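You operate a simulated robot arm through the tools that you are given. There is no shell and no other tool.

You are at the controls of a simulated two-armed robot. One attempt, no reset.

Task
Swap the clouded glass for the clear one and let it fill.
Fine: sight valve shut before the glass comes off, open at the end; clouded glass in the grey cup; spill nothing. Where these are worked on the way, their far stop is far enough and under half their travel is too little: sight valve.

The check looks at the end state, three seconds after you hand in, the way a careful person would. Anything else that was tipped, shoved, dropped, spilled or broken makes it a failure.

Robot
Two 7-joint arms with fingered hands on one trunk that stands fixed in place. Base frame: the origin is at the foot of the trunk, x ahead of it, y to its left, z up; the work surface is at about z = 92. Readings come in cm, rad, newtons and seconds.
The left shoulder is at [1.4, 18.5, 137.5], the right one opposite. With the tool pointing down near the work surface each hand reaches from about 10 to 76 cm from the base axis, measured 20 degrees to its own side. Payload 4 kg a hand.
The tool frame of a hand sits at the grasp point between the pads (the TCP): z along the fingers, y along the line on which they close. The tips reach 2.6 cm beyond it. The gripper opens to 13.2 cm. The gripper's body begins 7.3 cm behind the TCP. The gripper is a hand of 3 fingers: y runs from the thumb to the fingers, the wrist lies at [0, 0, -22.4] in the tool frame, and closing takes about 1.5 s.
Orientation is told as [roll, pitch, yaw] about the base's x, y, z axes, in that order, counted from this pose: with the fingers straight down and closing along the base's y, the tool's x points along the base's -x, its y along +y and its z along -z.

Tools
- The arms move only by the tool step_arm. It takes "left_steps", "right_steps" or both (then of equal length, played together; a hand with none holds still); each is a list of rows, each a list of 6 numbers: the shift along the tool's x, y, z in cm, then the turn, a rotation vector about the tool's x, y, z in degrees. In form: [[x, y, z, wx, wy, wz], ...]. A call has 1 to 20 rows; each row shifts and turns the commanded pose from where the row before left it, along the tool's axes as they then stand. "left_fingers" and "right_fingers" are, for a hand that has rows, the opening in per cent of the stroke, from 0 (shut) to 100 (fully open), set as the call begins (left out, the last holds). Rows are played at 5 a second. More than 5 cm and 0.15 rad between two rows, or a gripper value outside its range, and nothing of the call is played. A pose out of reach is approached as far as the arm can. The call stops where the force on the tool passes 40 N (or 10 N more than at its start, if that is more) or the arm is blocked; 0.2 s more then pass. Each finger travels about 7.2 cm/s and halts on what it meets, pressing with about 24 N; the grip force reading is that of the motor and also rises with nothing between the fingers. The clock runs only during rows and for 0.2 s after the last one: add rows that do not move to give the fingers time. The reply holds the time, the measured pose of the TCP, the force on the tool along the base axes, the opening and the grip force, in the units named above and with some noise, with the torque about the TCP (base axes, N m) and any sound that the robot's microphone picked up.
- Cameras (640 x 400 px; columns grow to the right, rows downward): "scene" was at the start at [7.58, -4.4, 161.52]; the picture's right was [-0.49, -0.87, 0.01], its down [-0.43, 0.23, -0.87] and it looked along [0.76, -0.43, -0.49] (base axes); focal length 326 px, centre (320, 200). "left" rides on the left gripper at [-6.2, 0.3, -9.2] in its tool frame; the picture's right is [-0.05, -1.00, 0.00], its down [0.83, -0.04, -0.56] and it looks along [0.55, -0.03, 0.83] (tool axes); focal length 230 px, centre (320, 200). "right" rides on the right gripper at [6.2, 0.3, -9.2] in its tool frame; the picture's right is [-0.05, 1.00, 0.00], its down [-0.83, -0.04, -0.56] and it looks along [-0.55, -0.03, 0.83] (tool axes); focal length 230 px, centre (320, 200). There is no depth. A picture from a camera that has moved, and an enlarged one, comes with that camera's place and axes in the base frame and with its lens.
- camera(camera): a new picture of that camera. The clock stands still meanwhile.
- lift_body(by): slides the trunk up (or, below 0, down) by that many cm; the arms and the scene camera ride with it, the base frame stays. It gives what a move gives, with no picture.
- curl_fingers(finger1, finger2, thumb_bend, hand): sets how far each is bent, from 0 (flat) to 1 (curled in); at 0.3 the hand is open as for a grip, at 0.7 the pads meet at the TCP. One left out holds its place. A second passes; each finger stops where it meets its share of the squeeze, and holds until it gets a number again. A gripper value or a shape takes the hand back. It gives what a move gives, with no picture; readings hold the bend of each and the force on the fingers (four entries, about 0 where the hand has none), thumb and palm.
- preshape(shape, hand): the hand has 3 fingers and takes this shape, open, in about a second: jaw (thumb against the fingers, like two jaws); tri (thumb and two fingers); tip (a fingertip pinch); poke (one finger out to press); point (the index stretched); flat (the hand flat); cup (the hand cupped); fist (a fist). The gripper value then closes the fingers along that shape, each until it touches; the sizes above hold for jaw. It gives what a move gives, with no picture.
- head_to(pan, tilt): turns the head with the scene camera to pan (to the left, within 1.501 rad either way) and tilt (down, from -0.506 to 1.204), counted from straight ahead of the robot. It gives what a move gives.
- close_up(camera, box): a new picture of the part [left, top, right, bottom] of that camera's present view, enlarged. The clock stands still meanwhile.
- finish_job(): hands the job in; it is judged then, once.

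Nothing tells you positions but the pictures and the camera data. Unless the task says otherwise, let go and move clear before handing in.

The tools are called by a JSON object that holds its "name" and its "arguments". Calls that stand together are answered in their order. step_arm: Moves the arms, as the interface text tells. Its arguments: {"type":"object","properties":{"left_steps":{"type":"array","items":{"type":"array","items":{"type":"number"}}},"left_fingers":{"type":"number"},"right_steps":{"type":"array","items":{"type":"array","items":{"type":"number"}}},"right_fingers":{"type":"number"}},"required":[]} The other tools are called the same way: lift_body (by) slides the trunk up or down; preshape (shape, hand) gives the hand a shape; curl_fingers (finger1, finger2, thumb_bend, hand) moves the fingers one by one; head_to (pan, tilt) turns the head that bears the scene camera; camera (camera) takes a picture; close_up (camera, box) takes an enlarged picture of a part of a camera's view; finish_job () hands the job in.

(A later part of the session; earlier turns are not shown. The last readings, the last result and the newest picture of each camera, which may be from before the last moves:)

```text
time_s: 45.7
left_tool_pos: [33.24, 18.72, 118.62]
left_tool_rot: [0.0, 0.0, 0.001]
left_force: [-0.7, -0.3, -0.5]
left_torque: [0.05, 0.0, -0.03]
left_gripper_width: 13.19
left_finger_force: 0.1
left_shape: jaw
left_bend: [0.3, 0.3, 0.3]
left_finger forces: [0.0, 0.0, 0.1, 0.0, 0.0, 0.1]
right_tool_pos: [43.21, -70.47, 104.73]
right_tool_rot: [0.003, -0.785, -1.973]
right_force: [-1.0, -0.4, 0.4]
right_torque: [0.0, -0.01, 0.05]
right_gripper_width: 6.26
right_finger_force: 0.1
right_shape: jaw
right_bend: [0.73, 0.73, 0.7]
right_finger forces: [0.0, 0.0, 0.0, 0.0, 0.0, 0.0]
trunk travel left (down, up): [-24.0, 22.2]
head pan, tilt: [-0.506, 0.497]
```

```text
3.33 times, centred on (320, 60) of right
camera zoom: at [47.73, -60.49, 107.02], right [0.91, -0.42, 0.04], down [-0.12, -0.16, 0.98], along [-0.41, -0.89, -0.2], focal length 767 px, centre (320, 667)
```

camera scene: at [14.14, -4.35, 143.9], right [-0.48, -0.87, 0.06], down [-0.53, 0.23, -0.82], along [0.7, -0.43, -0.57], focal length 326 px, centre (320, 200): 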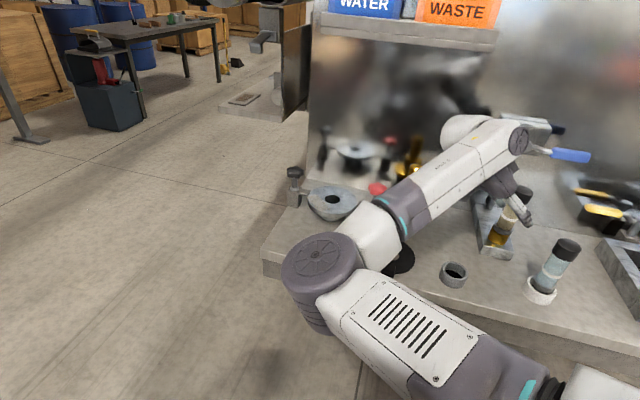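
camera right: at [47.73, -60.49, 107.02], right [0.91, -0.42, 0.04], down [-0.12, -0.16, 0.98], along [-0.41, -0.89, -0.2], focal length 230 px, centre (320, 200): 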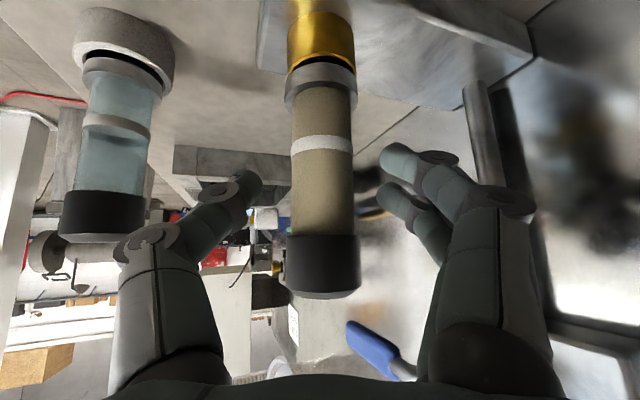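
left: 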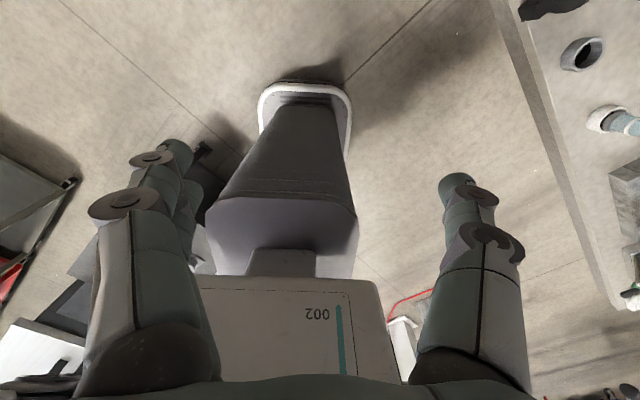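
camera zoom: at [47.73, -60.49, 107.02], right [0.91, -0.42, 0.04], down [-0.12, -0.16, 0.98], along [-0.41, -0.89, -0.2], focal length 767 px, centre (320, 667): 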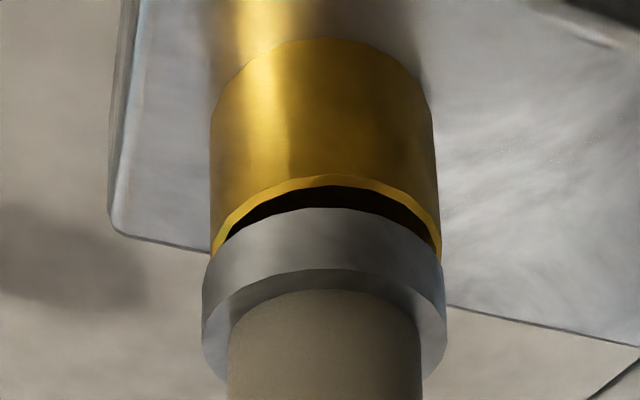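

The gap at the ring is now evenly visible. Regripping at -113° and turning ~77° counter-clockwise, then a pull test.

{"name": "step_arm", "arguments": {"right_steps": [[0, 0, 0, 0, 0, 0], [0, 0, 0, 0, 0, 0], [0, 0, 0, 0, 0, 0], [0, 0, 0, 0, 0, 0], [0, 0, 0, 0, 0, 0]], "right_fingers": 0}}

{"name": "step_arm", "arguments": {"right_steps": [[0, -0.1, 0, -5.7, 0, -5.7], [0, -0.1, 0, -5.7, 0, -5.7], [0, -0.1, 0, -5.7, 0, -5.7]]}}

{"name": "step_arm", "arguments": {"right_steps": [[0, -0.1, 0, -5.7, 0, -5.7], [0, -0.1, 0, -5.7, 0, -5.7], [0, -0.1, 0, -5.7, 0, -5.7]]}}

{"name": "step_arm", "arguments": {"right_steps": [[0, -0.1, 0, -5.7, 0, -5.7], [0, -0.1, 0, -5.7, 0, -5.7], [0, -0.1, 0, -5.7, 0, -5.7]]}}

{"name": "camera", "arguments": {"camera": "right"}}

{"name": "step_arm", "arguments": {"right_steps": [[-0.2, 0, -0.2, 0, 0, 0], [0, 0, 0, 0, 0, 0]]}}

```text
time_s: 46.9
left_tool_pos: [33.31, 18.76, 118.89]
left_tool_rot: [0.0, 0.0, -0.001]
left_force: [-0.2, -0.6, 0.3]
left_torque: [-0.04, 0.03, -0.06]
left_gripper_width: 13.18
left_finger_force: 0.0
left_shape: jaw
left_bend: [0.3, 0.3, 0.3]
left_finger forces: [0.0, 0.1, 0.0, 0.1, 0.1, 0.0]
right_tool_pos: [43.21, -70.49, 104.7]
right_tool_rot: [0.004, -0.786, -1.969]
right_force: [-0.9, -1.2, -0.2]
right_torque: [-0.04, -0.03, -0.07]
right_gripper_width: 2.96
right_finger_force: 24.5
right_shape: jaw
right_bend: [0.73, 0.73, 0.7]
right_finger forces: [11.0, 11.0, 0.0, 0.0, 21.5, 0.1]
trunk travel left (down, up): [-24.0, 22.2]
head pan, tilt: [-0.506, 0.497]
```

```text
time_s: 47.7
left_tool_pos: [33.27, 18.77, 118.77]
left_tool_rot: [-0.003, 0.002, 0.0]
left_force: [0.2, -0.7, 0.5]
left_torque: [-0.01, 0.04, 0.07]
left_gripper_width: 13.18
left_finger_force: 0.0
left_shape: jaw
left_bend: [0.3, 0.3, 0.3]
left_finger forces: [0.0, 0.1, 0.1, 0.0, 0.0, 0.1]
right_tool_pos: [42.87, -70.33, 104.77]
right_tool_rot: [-0.001, -0.785, -1.545]
right_force: [0.0, 0.8, 0.8]
right_torque: [0.04, 0.03, 0.03]
right_gripper_width: 2.94
right_finger_force: 23.9
right_shape: jaw
right_bend: [0.73, 0.73, 0.7]
right_finger forces: [10.8, 10.8, 0.1, 0.0, 22.6, 0.0]
trunk travel left (down, up): [-24.0, 22.2]
head pan, tilt: [-0.506, 0.497]
```

```text
time_s: 48.5
left_tool_pos: [33.17, 18.73, 118.73]
left_tool_rot: [0.001, 0.0, -0.001]
left_force: [-0.3, 0.4, -0.4]
left_torque: [0.0, 0.01, -0.01]
left_gripper_width: 13.17
left_finger_force: 0.0
left_shape: jaw
left_bend: [0.3, 0.3, 0.3]
left_finger forces: [0.0, 0.0, 0.1, 0.1, 0.0, 0.1]
right_tool_pos: [42.54, -70.46, 104.67]
right_tool_rot: [0.002, -0.787, -1.124]
right_force: [-2.0, -0.9, 0.6]
right_torque: [-0.08, 0.17, -0.01]
right_gripper_width: 2.95
right_finger_force: 24.0
right_shape: jaw
right_bend: [0.73, 0.73, 0.7]
right_finger forces: [10.4, 10.5, 0.0, 0.1, 23.9, 0.0]
trunk travel left (down, up): [-24.0, 22.2]
head pan, tilt: [-0.506, 0.497]
```

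```text
time_s: 49.3
left_tool_pos: [33.23, 18.78, 118.78]
left_tool_rot: [-0.002, 0.001, 0.001]
left_force: [0.4, 0.2, -0.6]
left_torque: [0.0, 0.01, 0.03]
left_gripper_width: 13.19
left_finger_force: 0.1
left_shape: jaw
left_bend: [0.3, 0.3, 0.3]
left_finger forces: [0.0, 0.0, 0.0, 0.0, 0.1, 0.0]
right_tool_pos: [42.33, -70.67, 104.69]
right_tool_rot: [-0.001, -0.787, -0.7]
right_force: [-2.4, -2.3, -0.4]
right_torque: [-0.23, 0.18, 0.01]
right_gripper_width: 2.94
right_finger_force: 23.8
right_shape: jaw
right_bend: [0.73, 0.73, 0.7]
right_finger forces: [10.2, 10.5, 0.0, 0.0, 24.8, 0.0]
trunk travel left (down, up): [-24.0, 22.2]
head pan, tilt: [-0.506, 0.497]
```

```text
taken
camera right: at [34.28, -63.4, 106.97], right [0.67, 0.74, 0.04], down [0.12, -0.16, 0.98], along [0.73, -0.65, -0.19], focal length 230 px, centre (320, 200)
```

right: 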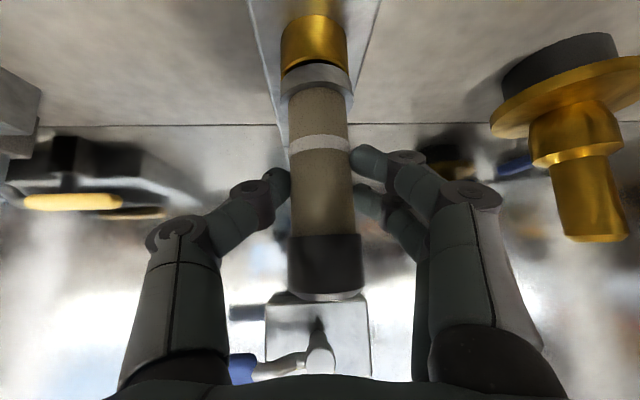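

```text
time_s: 49.9
left_tool_pos: [33.29, 18.66, 118.68]
left_tool_rot: [0.001, 0.001, 0.0]
left_force: [1.8, -1.1, 0.6]
left_torque: [0.0, 0.0, 0.01]
left_gripper_width: 13.17
left_finger_force: 0.0
left_shape: jaw
left_bend: [0.3, 0.3, 0.3]
left_finger forces: [0.1, 0.0, 0.1, 0.0, 0.0, 0.1]
right_tool_pos: [42.37, -70.74, 104.77]
right_tool_rot: [0.001, -0.785, -0.705]
right_force: [-2.4, -2.9, -10.4]
right_torque: [-0.15, 0.29, -0.04]
right_gripper_width: 2.94
right_finger_force: 23.7
right_shape: jaw
right_bend: [0.73, 0.73, 0.7]
right_finger forces: [10.0, 10.0, 0.0, 0.0, 23.7, 0.0]
trunk travel left (down, up): [-24.0, 22.2]
head pan, tilt: [-0.506, 0.497]
```

The clouded glass spins freely but is held axially. Before pulling harder, I'll look at the spare: lift the clear glass from its cup slightly to see how its lower end is made. First release and retract up and back.

{"name": "step_arm", "arguments": {"right_steps": [[0.2, 0, 0.2, 0, 0, 0], [0, 0, 0, 0, 0, 0]]}}

{"name": "step_arm", "arguments": {"right_steps": [[0, 0, 0, 0, 0, 0], [0, 0, 0, 0, 0, 0], [0, 0, 0, 0, 0, 0], [0, 0, -4.67, 0, 0, 0], [0, 0, -4.67, 0, 0, 0], [0, 0, -4.67, 0, 0, 0], [0, 0, 0, 5, 0, 5], [0, 0, 0, 5, 0, 5], [0, 0, 0, 4.2, 0, 4.2], [0, 0, 0, 0, 0, 0]], "right_fingers": 48}}

{"name": "camera", "arguments": {"camera": "right"}}

```text
time_s: 50.5
left_tool_pos: [33.33, 18.7, 118.76]
left_tool_rot: [0.0, 0.0, -0.002]
left_force: [0.7, 0.0, -0.1]
left_torque: [-0.01, -0.02, -0.07]
left_gripper_width: 13.18
left_finger_force: 0.0
left_shape: jaw
left_bend: [0.3, 0.3, 0.3]
left_finger forces: [0.1, 0.0, 0.1, 0.0, 0.1, 0.0]
right_tool_pos: [42.36, -70.65, 104.77]
right_tool_rot: [0.002, -0.788, -0.703]
right_force: [-1.6, -2.4, -1.6]
right_torque: [-0.2, 0.2, -0.01]
right_gripper_width: 2.92
right_finger_force: 23.8
right_shape: jaw
right_bend: [0.73, 0.73, 0.7]
right_finger forces: [10.4, 10.1, 0.0, 0.0, 24.2, 0.1]
trunk travel left (down, up): [-24.0, 22.2]
head pan, tilt: [-0.506, 0.497]
```

```text
time_s: 52.7
left_tool_pos: [33.39, 18.78, 118.72]
left_tool_rot: [-0.001, 0.0, 0.0]
left_force: [-0.2, 0.4, -0.4]
left_torque: [0.0, 0.02, 0.01]
left_gripper_width: 13.2
left_finger_force: 0.0
left_shape: jaw
left_bend: [0.3, 0.3, 0.3]
left_finger forces: [0.0, 0.0, 0.1, 0.0, 0.0, 0.0]
right_tool_pos: [34.83, -64.18, 114.73]
right_tool_rot: [0.002, -0.788, -1.055]
right_force: [-0.7, 0.1, 0.8]
right_torque: [-0.02, 0.0, -0.04]
right_gripper_width: 6.27
right_finger_force: 0.1
right_shape: jaw
right_bend: [0.73, 0.73, 0.7]
right_finger forces: [0.0, 0.0, 0.1, 0.0, 0.0, 0.1]
trunk travel left (down, up): [-24.0, 22.2]
head pan, tilt: [-0.506, 0.497]
```

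```text
taken
camera right: at [29.7, -54.53, 116.92], right [0.89, 0.46, 0.04], down [0.06, -0.19, 0.98], along [0.46, -0.87, -0.2], focal length 230 px, centre (320, 200)
```

right: 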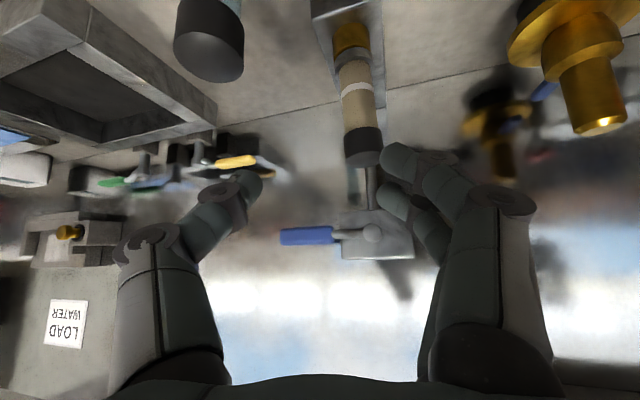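

Moving to a pre-grasp pose up and back from the clear glass at about [29.7, -67.6].

{"name": "step_arm", "arguments": {"right_steps": [[3.11, -2.08, -0.33, 0, 0, 0], [3.11, -2.08, -0.33, 0, 0, 0], [3.11, -2.08, -0.33, 0, 0, 0], [0, 0, 0, 0, 0, 0], [0, 0, 0, 0, 0, 0]]}}

{"name": "camera", "arguments": {"camera": "right"}}

```text
time_s: 53.9
left_tool_pos: [33.34, 18.74, 118.83]
left_tool_rot: [-0.001, 0.0, 0.0]
left_force: [-0.2, -0.6, -0.4]
left_torque: [0.0, 0.01, 0.0]
left_gripper_width: 13.19
left_finger_force: 0.1
left_shape: jaw
left_bend: [0.3, 0.3, 0.3]
left_finger forces: [0.0, 0.0, 0.0, 0.0, 0.1, 0.0]
right_tool_pos: [34.04, -63.86, 114.17]
right_tool_rot: [0.003, -0.786, -1.055]
right_force: [-0.1, -0.1, -0.2]
right_torque: [0.03, 0.02, 0.0]
right_gripper_width: 6.3
right_finger_force: 0.2
right_shape: jaw
right_bend: [0.73, 0.73, 0.7]
right_finger forces: [0.0, 0.0, 0.0, 0.0, 0.0, 0.0]
right hand out of reach, approached as far as the arm can: row 1, 2, 3
trunk travel left (down, up): [-24.0, 22.2]
head pan, tilt: [-0.506, 0.497]
```

```text
taken
camera right: at [28.92, -54.24, 116.43], right [0.89, 0.46, 0.04], down [0.06, -0.19, 0.98], along [0.46, -0.87, -0.2], focal length 230 px, centre (320, 200)
```

right: 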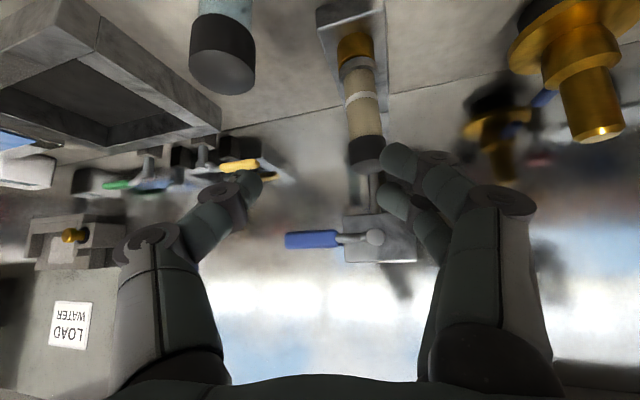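

This close-in pose is out of the arm's near limit; raising the trunk moves the shoulder back and up. I'll raise it 14 cm.

{"name": "lift_body", "arguments": {"by": 14}}

{"name": "camera", "arguments": {"camera": "scene"}}

```text
time_s: 55.5
left_tool_pos: [33.31, 18.89, 132.71]
left_tool_rot: [-0.001, -0.001, 0.0]
left_force: [-0.2, -0.2, 0.6]
left_torque: [0.02, 0.02, -0.02]
left_gripper_width: 13.18
left_finger_force: 0.1
left_shape: jaw
left_bend: [0.3, 0.3, 0.3]
left_finger forces: [0.1, 0.0, 0.0, 0.1, 0.1, 0.1]
right_tool_pos: [34.01, -63.96, 128.18]
right_tool_rot: [0.0, -0.784, -1.053]
right_force: [0.5, 0.6, 0.9]
right_torque: [0.0, -0.02, 0.02]
right_gripper_width: 6.31
right_finger_force: 0.1
right_shape: jaw
right_bend: [0.73, 0.73, 0.7]
right_finger forces: [0.1, 0.1, 0.0, 0.0, 0.0, 0.0]
trunk travel left (down, up): [-38.0, 8.2]
head pan, tilt: [-0.506, 0.497]
```

```text
taken
camera scene: at [8.01, -4.39, 159.41], right [-0.49, -0.87, 0.01], down [-0.43, 0.23, -0.87], along [0.76, -0.43, -0.49], focal length 326 px, centre (320, 200)
```

scene: 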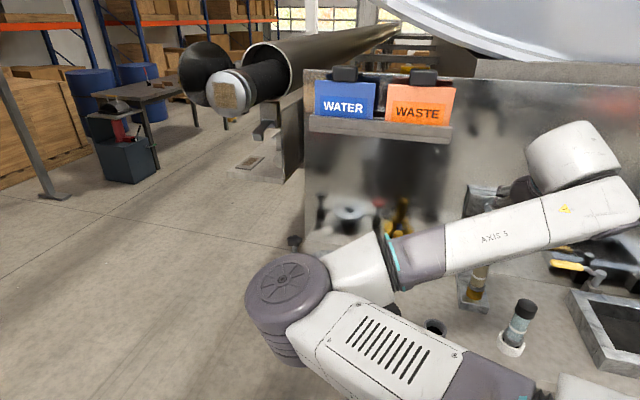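

{"name": "step_arm", "arguments": {"right_steps": [[3.7, -1.11, 1.79, 0, 0, 0], [3.7, -1.11, 1.79, 0, 0, 0], [3.7, -1.11, 1.79, 0, 0, 0], [3.7, -1.11, 1.79, 0, 0, 0], [3.7, -1.11, 1.79, 0, 0, 0], [0, 0, 0, 0, 0, 0]]}}

{"name": "camera", "arguments": {"camera": "right"}}

```text
time_s: 57.1
left_tool_pos: [33.19, 18.74, 132.71]
left_tool_rot: [0.0, -0.003, 0.001]
left_force: [0.5, -0.8, 0.2]
left_torque: [0.0, -0.01, -0.01]
left_gripper_width: 13.2
left_finger_force: 0.0
left_shape: jaw
left_bend: [0.3, 0.3, 0.3]
left_finger forces: [0.0, 0.0, 0.0, 0.0, 0.0, 0.1]
right_tool_pos: [27.0, -65.86, 112.17]
right_tool_rot: [-0.032, -0.819, -1.064]
right_force: [-0.1, 0.0, 0.2]
right_torque: [-0.02, -0.02, 0.02]
right_gripper_width: 6.28
right_finger_force: 0.1
right_shape: jaw
right_bend: [0.73, 0.73, 0.7]
right_finger forces: [0.0, 0.0, 0.1, 0.1, 0.0, 0.1]
right hand out of reach, approached as far as the arm can: row 2, 3, 5
trunk travel left (down, up): [-38.0, 8.2]
head pan, tilt: [-0.506, 0.497]
stopped in row 6 (right hand): the arm was blocked; the commanded pose is now the measured one
```

```text
taken
camera right: at [22.28, -55.97, 114.13], right [0.9, 0.43, 0.02], down [0.06, -0.15, 0.99], along [0.43, -0.89, -0.16], focal length 230 px, centre (320, 200)
```

right: 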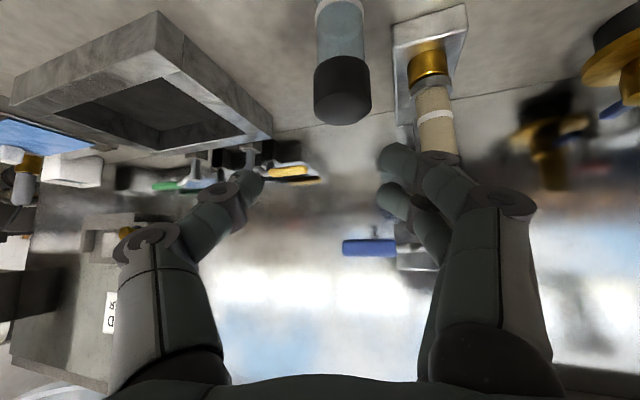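

The arm got blocked by its own near limit (no contact force). A top-down grasp suits the clear glass better: I'll rise and rotate the hand to point down.

{"name": "step_arm", "arguments": {"right_steps": [[-3.3, 0, -3.1, 0, 0, 0], [-3.3, 0, -3.1, -1.8, 0, 0], [0, 0, 0, 0, 7.8, 0], [0, 0, 0, 0, 7.8, 0], [0, 0, 0, 0, 7.8, 0], [0, 0, 0, 0, 7.8, 0], [0, 0, 0, 0, 7.8, 0], [0, 0, 0, 0, 7.8, 0], [0, 0, 0, 0, 0, 0]]}}

{"name": "camera", "arguments": {"camera": "right"}}

{"name": "camera", "arguments": {"camera": "scene"}}

```text
time_s: 59.1
left_tool_pos: [33.3, 18.82, 132.74]
left_tool_rot: [0.0, 0.0, -0.001]
left_force: [0.7, 0.1, 0.3]
left_torque: [0.02, -0.02, 0.0]
left_gripper_width: 13.2
left_finger_force: 0.0
left_shape: jaw
left_bend: [0.3, 0.3, 0.3]
left_finger forces: [0.0, 0.1, 0.1, 0.1, 0.0, 0.0]
right_tool_pos: [27.35, -65.54, 121.17]
right_tool_rot: [-0.002, 0.005, -1.061]
right_force: [-0.7, 0.2, 0.1]
right_torque: [0.01, 0.01, 0.01]
right_gripper_width: 6.29
right_finger_force: 0.1
right_shape: jaw
right_bend: [0.73, 0.73, 0.7]
right_finger forces: [0.1, 0.0, 0.1, 0.0, 0.0, 0.0]
trunk travel left (down, up): [-38.0, 8.2]
head pan, tilt: [-0.506, 0.497]
```

```text
taken
camera right: at [24.68, -59.97, 130.46], right [0.9, 0.44, 0.0], down [0.37, -0.75, 0.55], along [0.24, -0.5, -0.83], focal length 230 px, centre (320, 200)
```

right: 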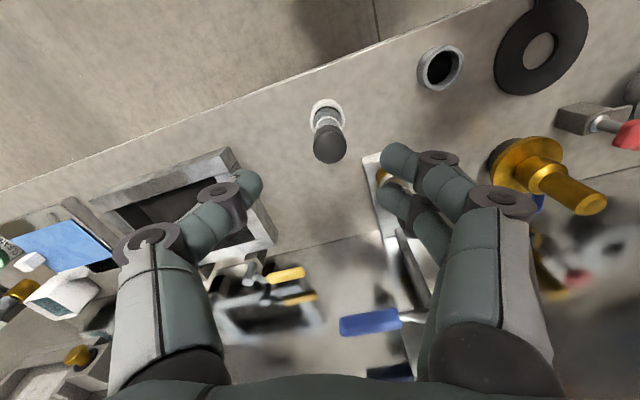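

```text
taken
camera scene: at [8.02, -4.35, 159.4], right [-0.49, -0.87, 0.01], down [-0.43, 0.23, -0.87], along [0.76, -0.43, -0.49], focal length 326 px, centre (320, 200)
```

scene: 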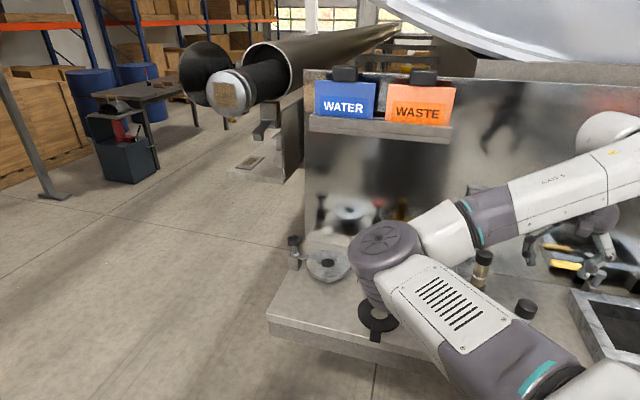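

The hand now points straight down near the clear glass (≈[29.65, -67.65]). Centring above it and descending part way.

{"name": "step_arm", "arguments": {"right_steps": [[-2.95, 0.99, 0, 0, 0, 0], [0, 0, 4, 0, 0, 0], [0, 0, 4, 0, 0, 0], [0, 0, 2, 0, 0, 0], [0, 0, 0, 0, 0, 0], [0, 0, 0, 0, 0, 0]]}}

{"name": "camera", "arguments": {"camera": "right"}}

```text
time_s: 60.5
left_tool_pos: [33.26, 18.68, 132.72]
left_tool_rot: [-0.001, -0.001, 0.001]
left_force: [-0.1, 0.0, 0.2]
left_torque: [-0.02, 0.01, 0.02]
left_gripper_width: 13.19
left_finger_force: 0.0
left_shape: jaw
left_bend: [0.3, 0.3, 0.3]
left_finger forces: [0.1, 0.0, 0.1, 0.1, 0.0, 0.1]
right_tool_pos: [29.72, -67.65, 111.06]
right_tool_rot: [0.001, 0.003, -1.061]
right_force: [0.7, 0.4, 0.3]
right_torque: [0.01, 0.0, 0.01]
right_gripper_width: 6.3
right_finger_force: 0.0
right_shape: jaw
right_bend: [0.73, 0.73, 0.7]
right_finger forces: [0.0, 0.0, 0.0, 0.0, 0.0, 0.1]
trunk travel left (down, up): [-38.0, 8.2]
head pan, tilt: [-0.506, 0.497]
```

```text
taken
camera right: at [27.02, -62.14, 120.42], right [0.9, 0.44, 0.0], down [0.37, -0.75, 0.55], along [0.24, -0.5, -0.83], focal length 230 px, centre (320, 200)
```

right: 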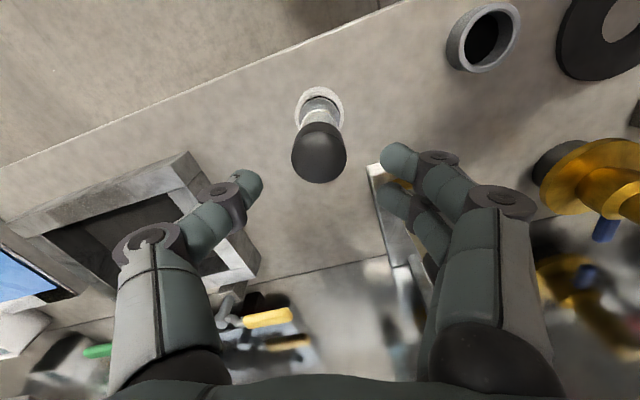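

Well centred. Descending to the tube and gripping.

{"name": "step_arm", "arguments": {"right_steps": [[0, 0, 2.4, 0, 0, 0], [0, 0, 2.4, 0, 0, 0], [0, 0, 2.4, 0, 0, 0], [0, 0, 2.1, 0, 0, 0], [0, 0, 0, 0, 0, 0]]}}

{"name": "camera", "arguments": {"camera": "right"}}

```text
time_s: 61.7
left_tool_pos: [33.21, 18.71, 132.71]
left_tool_rot: [0.001, -0.001, -0.002]
left_force: [0.0, -0.3, 0.1]
left_torque: [0.0, 0.03, -0.01]
left_gripper_width: 13.21
left_finger_force: 0.1
left_shape: jaw
left_bend: [0.3, 0.3, 0.3]
left_finger forces: [0.0, 0.1, 0.0, 0.0, 0.1, 0.0]
right_tool_pos: [29.56, -67.73, 101.96]
right_tool_rot: [0.001, 0.003, -1.06]
right_force: [-0.2, 0.2, 0.3]
right_torque: [0.0, -0.04, -0.04]
right_gripper_width: 6.29
right_finger_force: 0.1
right_shape: jaw
right_bend: [0.73, 0.73, 0.7]
right_finger forces: [0.1, 0.0, 0.1, 0.0, 0.1, 0.0]
trunk travel left (down, up): [-38.0, 8.2]
head pan, tilt: [-0.506, 0.497]
```

```text
taken
camera right: at [26.94, -62.09, 111.28], right [0.9, 0.44, 0.0], down [0.37, -0.75, 0.55], along [0.24, -0.5, -0.83], focal length 230 px, centre (320, 200)
```

right: 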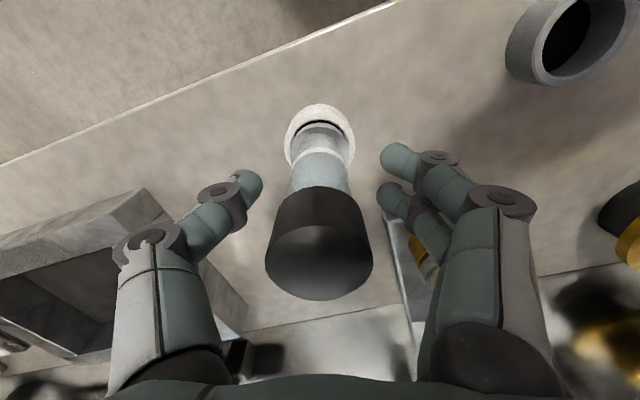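

{"name": "step_arm", "arguments": {"right_steps": [[0, 0, 0, 0, 0, 0], [0, 0, 0, 0, 0, 0], [0, 0, 0, 0, 0, 0], [0, 0, 0, 0, 0, 0], [0, 0, 0, 0, 0, 0], [0, 0, 0, 0, 0, 0]], "right_fingers": 0}}

{"name": "step_arm", "arguments": {"right_steps": [[0, 0, -0.6, 0, 0, 0], [0, 0, -0.8, 0, 0, 0], [0, 0, -0.8, 0, 0, 0], [0, 0, -0.8, 0, 0, 0], [0, 0, -0.8, 0, 0, 0], [0, 0, -0.8, 0, 0, 0], [0, 0, 0, 0, 0, 0]]}}

{"name": "camera", "arguments": {"camera": "right"}}

{"name": "close_up", "arguments": {"camera": "right", "box": [260, 70, 380, 200]}}

{"name": "close_up", "arguments": {"camera": "scene", "box": [440, 220, 600, 380]}}

```text
time_s: 63.1
left_tool_pos: [33.24, 18.73, 132.77]
left_tool_rot: [0.001, -0.001, -0.002]
left_force: [0.1, 1.0, -0.1]
left_torque: [0.02, -0.02, 0.0]
left_gripper_width: 13.18
left_finger_force: 0.0
left_shape: jaw
left_bend: [0.3, 0.3, 0.3]
left_finger forces: [0.0, 0.0, 0.1, 0.1, 0.0, 0.0]
right_tool_pos: [29.6, -67.69, 101.88]
right_tool_rot: [-0.001, 0.003, -1.062]
right_force: [0.4, -0.8, -0.4]
right_torque: [-0.02, 0.04, -0.02]
right_gripper_width: 2.62
right_finger_force: 23.2
right_shape: jaw
right_bend: [0.73, 0.73, 0.7]
right_finger forces: [9.7, 10.9, 0.0, 0.0, 21.4, 0.0]
trunk travel left (down, up): [-38.0, 8.2]
head pan, tilt: [-0.506, 0.497]
```

```text
time_s: 64.7
left_tool_pos: [33.26, 18.65, 132.77]
left_tool_rot: [-0.001, 0.002, 0.0]
left_force: [0.5, -1.3, 0.0]
left_torque: [-0.01, 0.0, 0.0]
left_gripper_width: 13.21
left_finger_force: 0.0
left_shape: jaw
left_bend: [0.3, 0.3, 0.3]
left_finger forces: [0.0, 0.0, 0.1, 0.0, 0.0, 0.0]
right_tool_pos: [29.76, -67.74, 106.23]
right_tool_rot: [0.001, 0.004, -1.061]
right_force: [0.2, 0.3, -1.9]
right_torque: [0.0, 0.02, 0.0]
right_gripper_width: 2.62
right_finger_force: 24.2
right_shape: jaw
right_bend: [0.73, 0.73, 0.7]
right_finger forces: [9.7, 11.0, 0.1, 0.1, 21.4, 0.0]
trunk travel left (down, up): [-38.0, 8.2]
head pan, tilt: [-0.506, 0.497]
```

```text
taken
camera right: at [27.02, -62.16, 115.74], right [0.9, 0.44, 0.0], down [0.37, -0.75, 0.55], along [0.24, -0.5, -0.83], focal length 230 px, centre (320, 200)
```

right: 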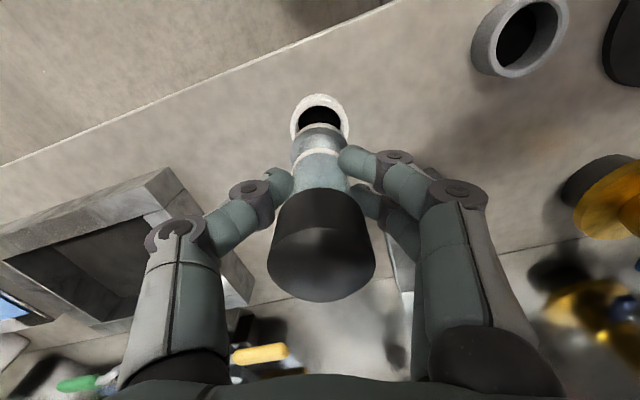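

```text
3.08 times, centred on (320, 135) of right
camera zoom: at [27.02, -62.16, 115.74], right [0.9, 0.44, 0.0], down [0.37, -0.75, 0.55], along [0.24, -0.5, -0.83], focal length 708 px, centre (320, 400)
```

zoom: 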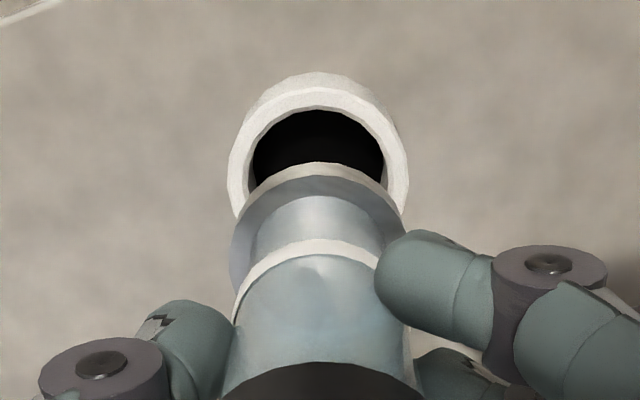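

```text
2.50 times, centred on (520, 300) of scene
camera zoom: at [8.02, -4.42, 159.4], right [-0.49, -0.87, 0.01], down [-0.43, 0.23, -0.87], along [0.76, -0.43, -0.49], focal length 815 px, centre (-180, -50)
```

zoom: 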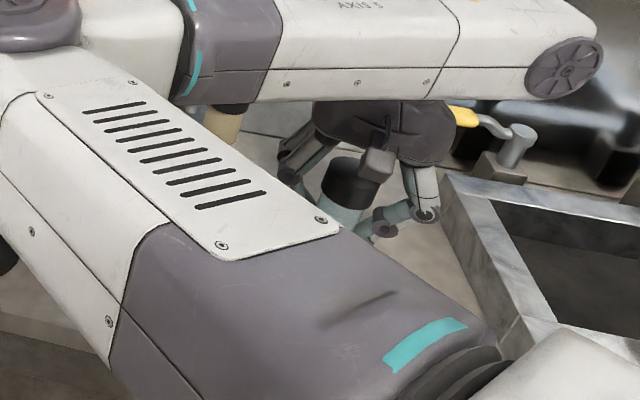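

The clear glass lifts freely (≈1.9 N). To see its lower end from the side I'll raise it high in front of the head camera.

{"name": "step_arm", "arguments": {"right_steps": [[0, 0, -4, 0, 0, 0], [0, 0, -4, 0, 0, 0], [0, 0, -4, 0, 0, 0], [0, 0, -4, 0, 0, 0], [0, 0, -4, 0, 0, 0], [0, 0, -4, 0, 0, 0], [0, 0, -4, 0, 0, 0], [0, 0, -4, 0, 0, 0], [1.25, 3.9, 0, 0, 0, 0], [1.25, 3.9, 0, 0, 0, 0], [1.25, 3.9, 0, 0, 0, 0], [1.25, 3.9, 0, 0, 0, 0], [0, 0, 0, 0, 0, 0]]}}

{"name": "camera", "arguments": {"camera": "scene"}}

```text
time_s: 67.5
left_tool_pos: [33.29, 18.81, 132.83]
left_tool_rot: [0.001, -0.001, 0.0]
left_force: [-0.3, 0.0, 0.3]
left_torque: [0.01, 0.01, -0.01]
left_gripper_width: 13.17
left_finger_force: 0.0
left_shape: jaw
left_bend: [0.3, 0.3, 0.3]
left_finger forces: [0.0, 0.0, 0.0, 0.0, 0.0, 0.0]
right_tool_pos: [41.22, -55.69, 138.14]
right_tool_rot: [0.0, 0.003, -1.06]
right_force: [-1.6, 0.3, -1.6]
right_torque: [0.04, 0.0, 0.03]
right_gripper_width: 2.59
right_finger_force: 23.8
right_shape: jaw
right_bend: [0.73, 0.73, 0.7]
right_finger forces: [10.0, 11.2, 0.0, 0.0, 21.5, 0.0]
trunk travel left (down, up): [-38.0, 8.2]
head pan, tilt: [-0.506, 0.497]
```

```text
taken
camera scene: at [8.01, -4.46, 159.4], right [-0.49, -0.87, 0.01], down [-0.43, 0.23, -0.87], along [0.76, -0.43, -0.49], focal length 326 px, centre (320, 200)
```

scene: 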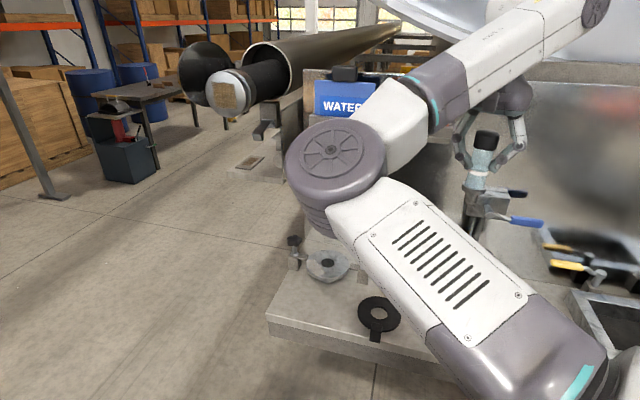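

{"name": "close_up", "arguments": {"camera": "scene", "box": [440, 110, 550, 220]}}

{"name": "close_up", "arguments": {"camera": "scene", "box": [465, 160, 505, 200]}}

{"name": "camera", "arguments": {"camera": "right"}}

```text
3.64 times, centred on (495, 165) of scene
camera zoom: at [8.01, -4.46, 159.4], right [-0.49, -0.87, 0.01], down [-0.43, 0.23, -0.87], along [0.76, -0.43, -0.49], focal length 1186 px, centre (-316, 327)
```

zoom: 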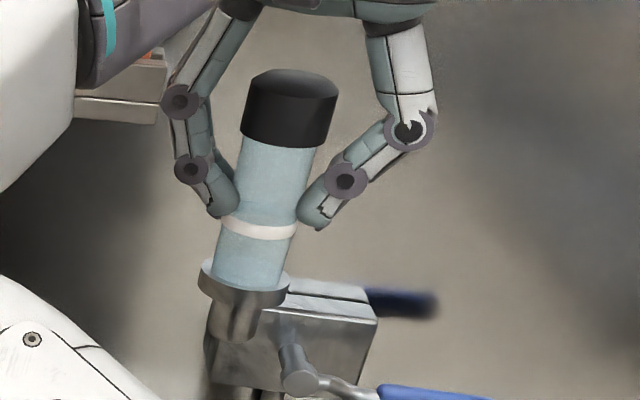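

```text
10.00 times, centred on (485, 180) of scene
camera zoom: at [8.01, -4.46, 159.4], right [-0.49, -0.87, 0.01], down [-0.43, 0.23, -0.87], along [0.76, -0.43, -0.49], focal length 3261 px, centre (-1330, 400)
```

zoom: 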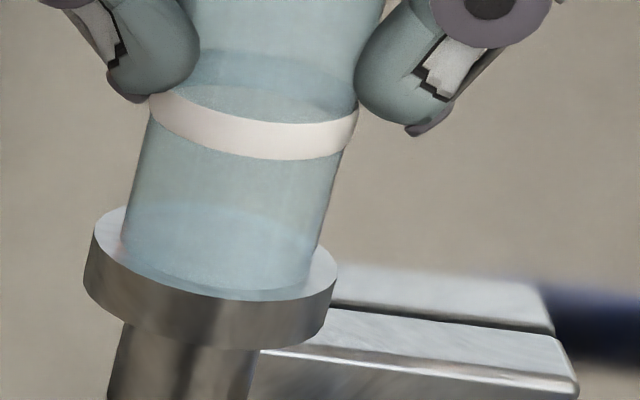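

```text
taken
camera right: at [38.51, -50.22, 147.45], right [0.9, 0.44, 0.0], down [0.37, -0.75, 0.55], along [0.24, -0.5, -0.83], focal length 230 px, centre (320, 200)
```

right: 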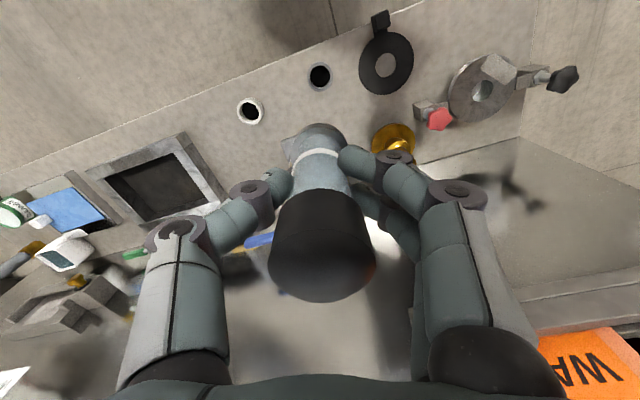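

The spare's end is a flange over a plain narrow plug — no lugs or threads. So the clouded one is likely a tight push-fit needing a firm pull. I'll return the clear glass to its white cup the way it came.

{"name": "step_arm", "arguments": {"right_steps": [[-1.25, -3.9, 0, 0, 0, 0], [-1.25, -3.9, 0, 0, 0, 0], [-1.25, -3.9, 0, 0, 0, 0], [-1.25, -3.9, 0, 0, 0, 0], [0, 0, 4, 0, 0, 0], [0, 0, 4, 0, 0, 0], [0, 0, 4, 0, 0, 0], [0, 0, 4, 0, 0, 0], [0, 0, 4, 0, 0, 0], [0, 0, 4, 0, 0, 0], [0, 0, 4, 0, 0, 0], [0, 0, 3, 0, 0, 0], [0, 0, 0, 0, 0, 0], [0, 0, 0, 0, 0, 0]]}}

{"name": "camera", "arguments": {"camera": "right"}}

```text
time_s: 70.5
left_tool_pos: [33.23, 18.79, 132.73]
left_tool_rot: [-0.002, 0.0, 0.0]
left_force: [-0.2, -0.3, 0.3]
left_torque: [-0.01, 0.0, -0.04]
left_gripper_width: 13.17
left_finger_force: 0.1
left_shape: jaw
left_bend: [0.3, 0.3, 0.3]
left_finger forces: [0.0, 0.1, 0.0, 0.0, 0.0, 0.1]
right_tool_pos: [29.72, -67.8, 107.21]
right_tool_rot: [0.001, 0.004, -1.062]
right_force: [0.1, -0.4, -1.8]
right_torque: [-0.05, 0.0, 0.0]
right_gripper_width: 2.6
right_finger_force: 24.1
right_shape: jaw
right_bend: [0.73, 0.73, 0.7]
right_finger forces: [10.2, 11.1, 0.1, 0.0, 21.0, 0.0]
trunk travel left (down, up): [-38.0, 8.2]
head pan, tilt: [-0.506, 0.497]
```

```text
taken
camera right: at [27.11, -62.28, 116.54], right [0.9, 0.44, 0.0], down [0.37, -0.75, 0.55], along [0.24, -0.5, -0.83], focal length 230 px, centre (320, 200)
```

right: 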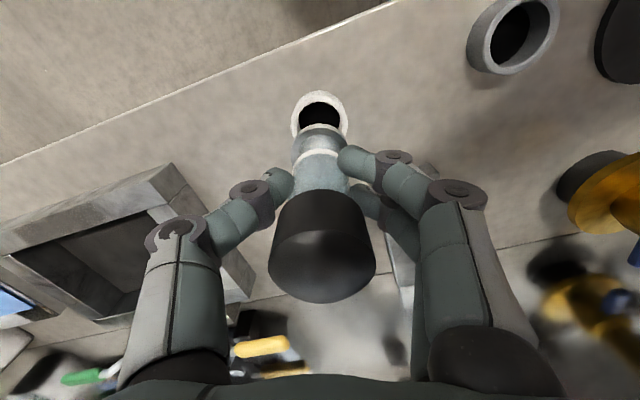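

{"name": "step_arm", "arguments": {"right_steps": [[0, 0, 1, 0, 0, 0], [0, 0, 1, 0, 0, 0], [0, 0, 1, 0, 0, 0], [0, 0, 1, 0, 0, 0], [0, 0, 0.8, 0, 0, 0], [0, 0, 0.4, 0, 0, 0], [0, 0, 0, 0, 0, 0]]}}

{"name": "camera", "arguments": {"camera": "right"}}

```text
time_s: 72.1
left_tool_pos: [33.28, 18.77, 132.7]
left_tool_rot: [0.0, -0.001, -0.001]
left_force: [0.2, 0.4, -0.1]
left_torque: [0.0, 0.01, 0.02]
left_gripper_width: 13.18
left_finger_force: 0.1
left_shape: jaw
left_bend: [0.3, 0.3, 0.3]
left_finger forces: [0.0, 0.0, 0.0, 0.1, 0.1, 0.1]
right_tool_pos: [29.55, -67.59, 102.13]
right_tool_rot: [-0.002, 0.004, -1.063]
right_force: [0.0, -0.1, -1.8]
right_torque: [0.01, 0.01, 0.04]
right_gripper_width: 2.62
right_finger_force: 24.4
right_shape: jaw
right_bend: [0.73, 0.73, 0.7]
right_finger forces: [10.0, 11.0, 0.0, 0.0, 21.2, 0.0]
trunk travel left (down, up): [-38.0, 8.2]
head pan, tilt: [-0.506, 0.497]
```

```text
taken
camera right: at [26.87, -62.13, 111.48], right [0.9, 0.44, 0.0], down [0.37, -0.75, 0.55], along [0.24, -0.5, -0.83], focal length 230 px, centre (320, 200)
```

right: 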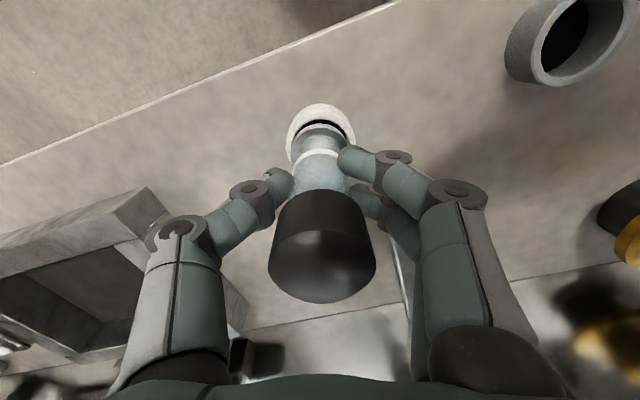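

{"name": "step_arm", "arguments": {"right_steps": [[0, 0, 0.15, 0, 0, 0], [0, 0, 0.15, 0, 0, 0], [0, 0, 0, 0, 0, 0]]}}

```text
time_s: 72.9
left_tool_pos: [33.37, 18.75, 132.67]
left_tool_rot: [-0.001, 0.0, 0.0]
left_force: [-0.3, 0.4, -0.4]
left_torque: [-0.02, -0.01, -0.01]
left_gripper_width: 13.2
left_finger_force: 0.1
left_shape: jaw
left_bend: [0.3, 0.3, 0.3]
left_finger forces: [0.0, 0.0, 0.1, 0.1, 0.0, 0.0]
right_tool_pos: [29.64, -67.55, 101.81]
right_tool_rot: [0.001, 0.003, -1.06]
right_force: [-0.1, 0.4, 3.8]
right_torque: [0.02, 0.02, -0.02]
right_gripper_width: 2.62
right_finger_force: 24.2
right_shape: jaw
right_bend: [0.73, 0.73, 0.7]
right_finger forces: [10.6, 11.4, 0.0, 0.1, 22.1, 0.1]
trunk travel left (down, up): [-38.0, 8.2]
head pan, tilt: [-0.506, 0.497]
```

Seated in its cup. Releasing, rising, turning to yaw -45° and moving above the clouded glass (top-down, clear of the lever behind).

{"name": "step_arm", "arguments": {"right_steps": [[0, 0, 0, 0, 0, 0], [0, 0, 0, 0, 0, 0], [0, 0, 0, 0, 0, 0], [0, 0, -4, 0, 0, 0], [0, 0, -4, 0, 0, 0], [0, 0, -4, 0, 0, 0], [0, 0, -4, 0, 0, 0], [0, 0, -3, 0, 0, 0], [0, 0, 0, 0, 0, -8], [0, 0, 0, 0, 0, -8], [0, 0, 0, 0, 0, 0]], "right_fingers": 48}}

{"name": "camera", "arguments": {"camera": "right"}}

```text
time_s: 75.3
left_tool_pos: [33.31, 18.82, 132.75]
left_tool_rot: [0.0, 0.0, -0.001]
left_force: [-0.4, -0.1, -0.4]
left_torque: [0.0, 0.02, -0.01]
left_gripper_width: 13.21
left_finger_force: 0.1
left_shape: jaw
left_bend: [0.3, 0.3, 0.3]
left_finger forces: [0.0, 0.0, 0.0, 0.1, 0.1, 0.0]
right_tool_pos: [29.62, -67.64, 120.76]
right_tool_rot: [0.0, 0.005, -0.78]
right_force: [0.3, -0.1, -0.6]
right_torque: [0.0, -0.01, 0.0]
right_gripper_width: 6.27
right_finger_force: 0.0
right_shape: jaw
right_bend: [0.73, 0.73, 0.7]
right_finger forces: [0.1, 0.0, 0.0, 0.0, 0.0, 0.0]
trunk travel left (down, up): [-38.0, 8.2]
head pan, tilt: [-0.506, 0.497]
```

```text
taken
camera right: at [25.56, -63.07, 130.12], right [0.74, 0.67, 0.0], down [0.56, -0.62, 0.55], along [0.37, -0.41, -0.83], focal length 230 px, centre (320, 200)
```

right: 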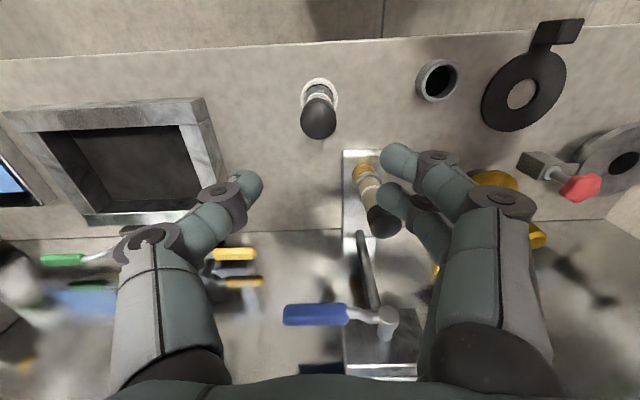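

{"name": "step_arm", "arguments": {"right_steps": [[-3.5, 2.3, 0, 0, 0, 0], [-3.5, 2.3, 0, 0, 0, 0], [-3.5, 2.3, 0, 0, 0, 0], [-1.4, 0, 0, 0, 0, 0], [0, 0, 0, 0, 0, 0], [0, 0, 0, 0, 0, 0]]}}

{"name": "camera", "arguments": {"camera": "right"}}

{"name": "camera", "arguments": {"camera": "scene"}}

```text
time_s: 76.7
left_tool_pos: [33.21, 18.79, 132.62]
left_tool_rot: [0.0, 0.0, 0.0]
left_force: [-0.5, -1.1, 0.4]
left_torque: [0.0, -0.02, -0.04]
left_gripper_width: 13.2
left_finger_force: 0.0
left_shape: jaw
left_bend: [0.3, 0.3, 0.3]
left_finger forces: [0.0, 0.1, 0.0, 0.0, 0.1, 0.0]
right_tool_pos: [42.88, -71.15, 120.84]
right_tool_rot: [0.001, 0.003, -0.781]
right_force: [0.1, -0.5, -1.2]
right_torque: [0.02, 0.03, 0.02]
right_gripper_width: 6.29
right_finger_force: 0.1
right_shape: jaw
right_bend: [0.73, 0.73, 0.7]
right_finger forces: [0.1, 0.0, 0.0, 0.0, 0.0, 0.0]
trunk travel left (down, up): [-38.0, 8.2]
head pan, tilt: [-0.506, 0.497]
```

```text
taken
camera right: at [38.83, -66.49, 130.13], right [0.74, 0.67, 0.0], down [0.56, -0.62, 0.55], along [0.37, -0.41, -0.83], focal length 230 px, centre (320, 200)
```

right: 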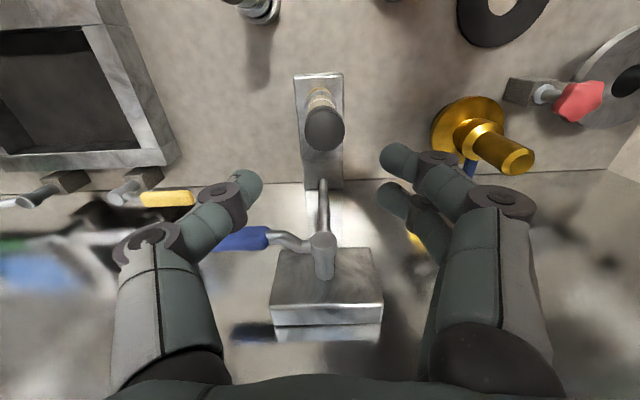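

```text
taken
camera scene: at [8.03, -4.38, 159.41], right [-0.49, -0.87, 0.01], down [-0.43, 0.23, -0.87], along [0.76, -0.43, -0.49], focal length 326 px, centre (320, 200)
```

scene: 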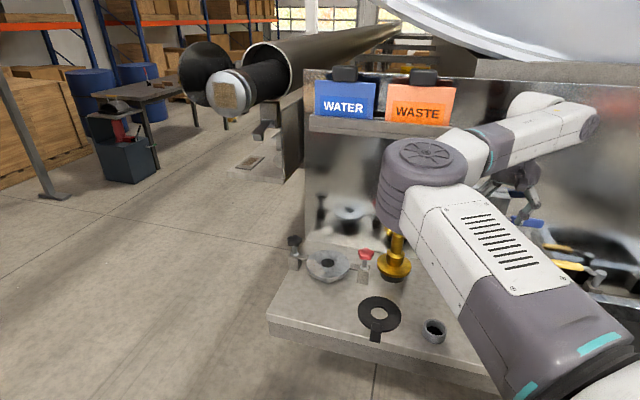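

Top-down view is well aligned (cap at l≈-19.5, h≈80.7). Descending so the fingertips sit just under the cap's lip.

{"name": "step_arm", "arguments": {"right_steps": [[0, 0.3, 0, 0, 0, 0], [0, 0, 3, 0, 0, 0], [0, 0, 3, 0, 0, 0], [0, 0, 3, 0, 0, 0], [0, 0, 2, 0, 0, 0], [0, 0, 1.6, 0, 0, 0], [0, 0, 0, 0, 0, 0]]}}

{"name": "camera", "arguments": {"camera": "right"}}

{"name": "close_up", "arguments": {"camera": "scene", "box": [440, 140, 620, 280]}}

```text
time_s: 78.3
left_tool_pos: [33.25, 18.8, 132.56]
left_tool_rot: [0.001, 0.001, 0.001]
left_force: [0.1, 1.1, -0.7]
left_torque: [-0.02, 0.02, -0.02]
left_gripper_width: 13.18
left_finger_force: 0.0
left_shape: jaw
left_bend: [0.3, 0.3, 0.3]
left_finger forces: [0.1, 0.1, 0.0, 0.0, 0.0, 0.1]
right_tool_pos: [43.05, -70.98, 108.24]
right_tool_rot: [0.0, 0.002, -0.781]
right_force: [-0.2, 0.0, 0.9]
right_torque: [0.01, 0.01, -0.01]
right_gripper_width: 6.31
right_finger_force: 0.0
right_shape: jaw
right_bend: [0.73, 0.73, 0.7]
right_finger forces: [0.0, 0.1, 0.1, 0.0, 0.0, 0.1]
trunk travel left (down, up): [-38.0, 8.2]
head pan, tilt: [-0.506, 0.497]
```

```text
taken
camera right: at [39.09, -66.39, 117.54], right [0.74, 0.67, 0.0], down [0.56, -0.62, 0.55], along [0.37, -0.41, -0.83], focal length 230 px, centre (320, 200)
```

right: 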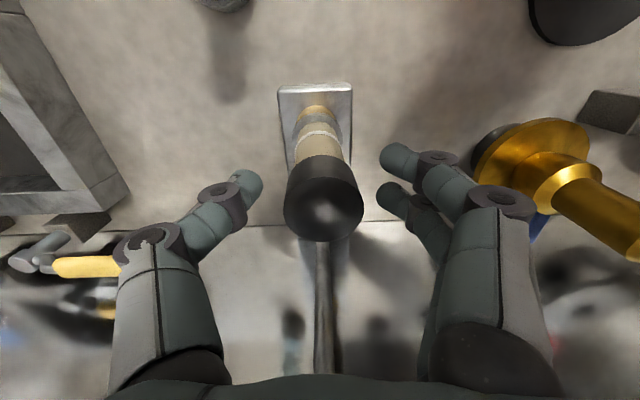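

```text
2.86 times, centred on (530, 210) of scene
camera zoom: at [8.0, -4.37, 159.41], right [-0.49, -0.87, 0.01], down [-0.43, 0.23, -0.87], along [0.76, -0.43, -0.49], focal length 932 px, centre (-280, 171)
```

zoom: 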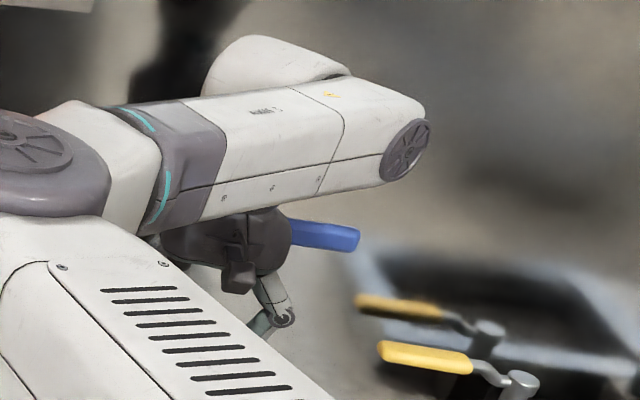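

{"name": "step_arm", "arguments": {"right_steps": [[0, 0, 0.7, 0, 0, 0], [0, 0, 0, 0, 0, 0]]}}

{"name": "step_arm", "arguments": {"right_steps": [[0, 0, 0, 0, 0, 0], [0, 0, 0, 0, 0, 0], [0, 0, 0, 0, 0, 0], [0, 0, 0, 0, 0, 0], [0, 0, 0, 0, 0, 0], [0, 0, 0, 0, 0, 0]], "right_fingers": 0}}

{"name": "camera", "arguments": {"camera": "right"}}

```text
time_s: 78.9
left_tool_pos: [33.22, 18.76, 132.77]
left_tool_rot: [-0.001, 0.0, 0.001]
left_force: [-1.4, 0.6, 0.2]
left_torque: [-0.02, 0.0, 0.01]
left_gripper_width: 13.17
left_finger_force: 0.0
left_shape: jaw
left_bend: [0.3, 0.3, 0.3]
left_finger forces: [0.1, 0.0, 0.1, 0.0, 0.0, 0.0]
right_tool_pos: [43.18, -71.06, 107.64]
right_tool_rot: [0.0, 0.003, -0.784]
right_force: [-1.0, 0.7, -0.1]
right_torque: [0.01, 0.02, 0.01]
right_gripper_width: 6.27
right_finger_force: 0.1
right_shape: jaw
right_bend: [0.73, 0.73, 0.7]
right_finger forces: [0.0, 0.1, 0.1, 0.1, 0.1, 0.0]
trunk travel left (down, up): [-38.0, 8.2]
head pan, tilt: [-0.506, 0.497]
```

```text
time_s: 80.3
left_tool_pos: [33.31, 18.81, 132.72]
left_tool_rot: [0.0, 0.0, 0.0]
left_force: [0.3, -0.5, 0.2]
left_torque: [-0.01, 0.02, 0.01]
left_gripper_width: 13.17
left_finger_force: 0.1
left_shape: jaw
left_bend: [0.3, 0.3, 0.3]
left_finger forces: [0.0, 0.0, 0.1, 0.0, 0.1, 0.0]
right_tool_pos: [43.18, -70.96, 107.46]
right_tool_rot: [-0.001, 0.003, -0.781]
right_force: [0.0, 0.1, 0.2]
right_torque: [-0.04, 0.0, -0.03]
right_gripper_width: 2.71
right_finger_force: 23.6
right_shape: jaw
right_bend: [0.73, 0.73, 0.7]
right_finger forces: [9.1, 11.3, 0.0, 0.1, 21.5, 0.0]
trunk travel left (down, up): [-38.0, 8.2]
head pan, tilt: [-0.506, 0.497]
```

```text
taken
camera right: at [39.12, -66.42, 116.84], right [0.74, 0.67, 0.0], down [0.56, -0.62, 0.55], along [0.37, -0.41, -0.83], focal length 230 px, centre (320, 200)
```

right: 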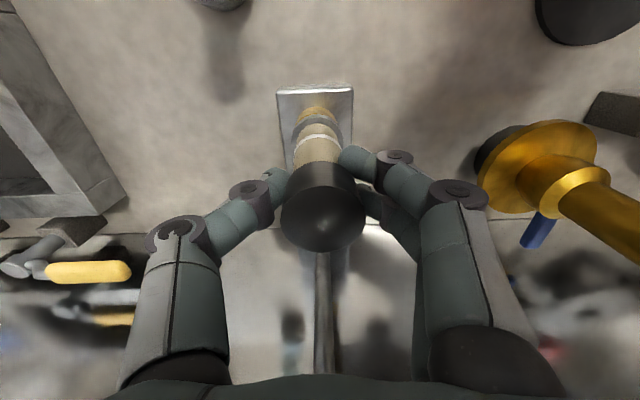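

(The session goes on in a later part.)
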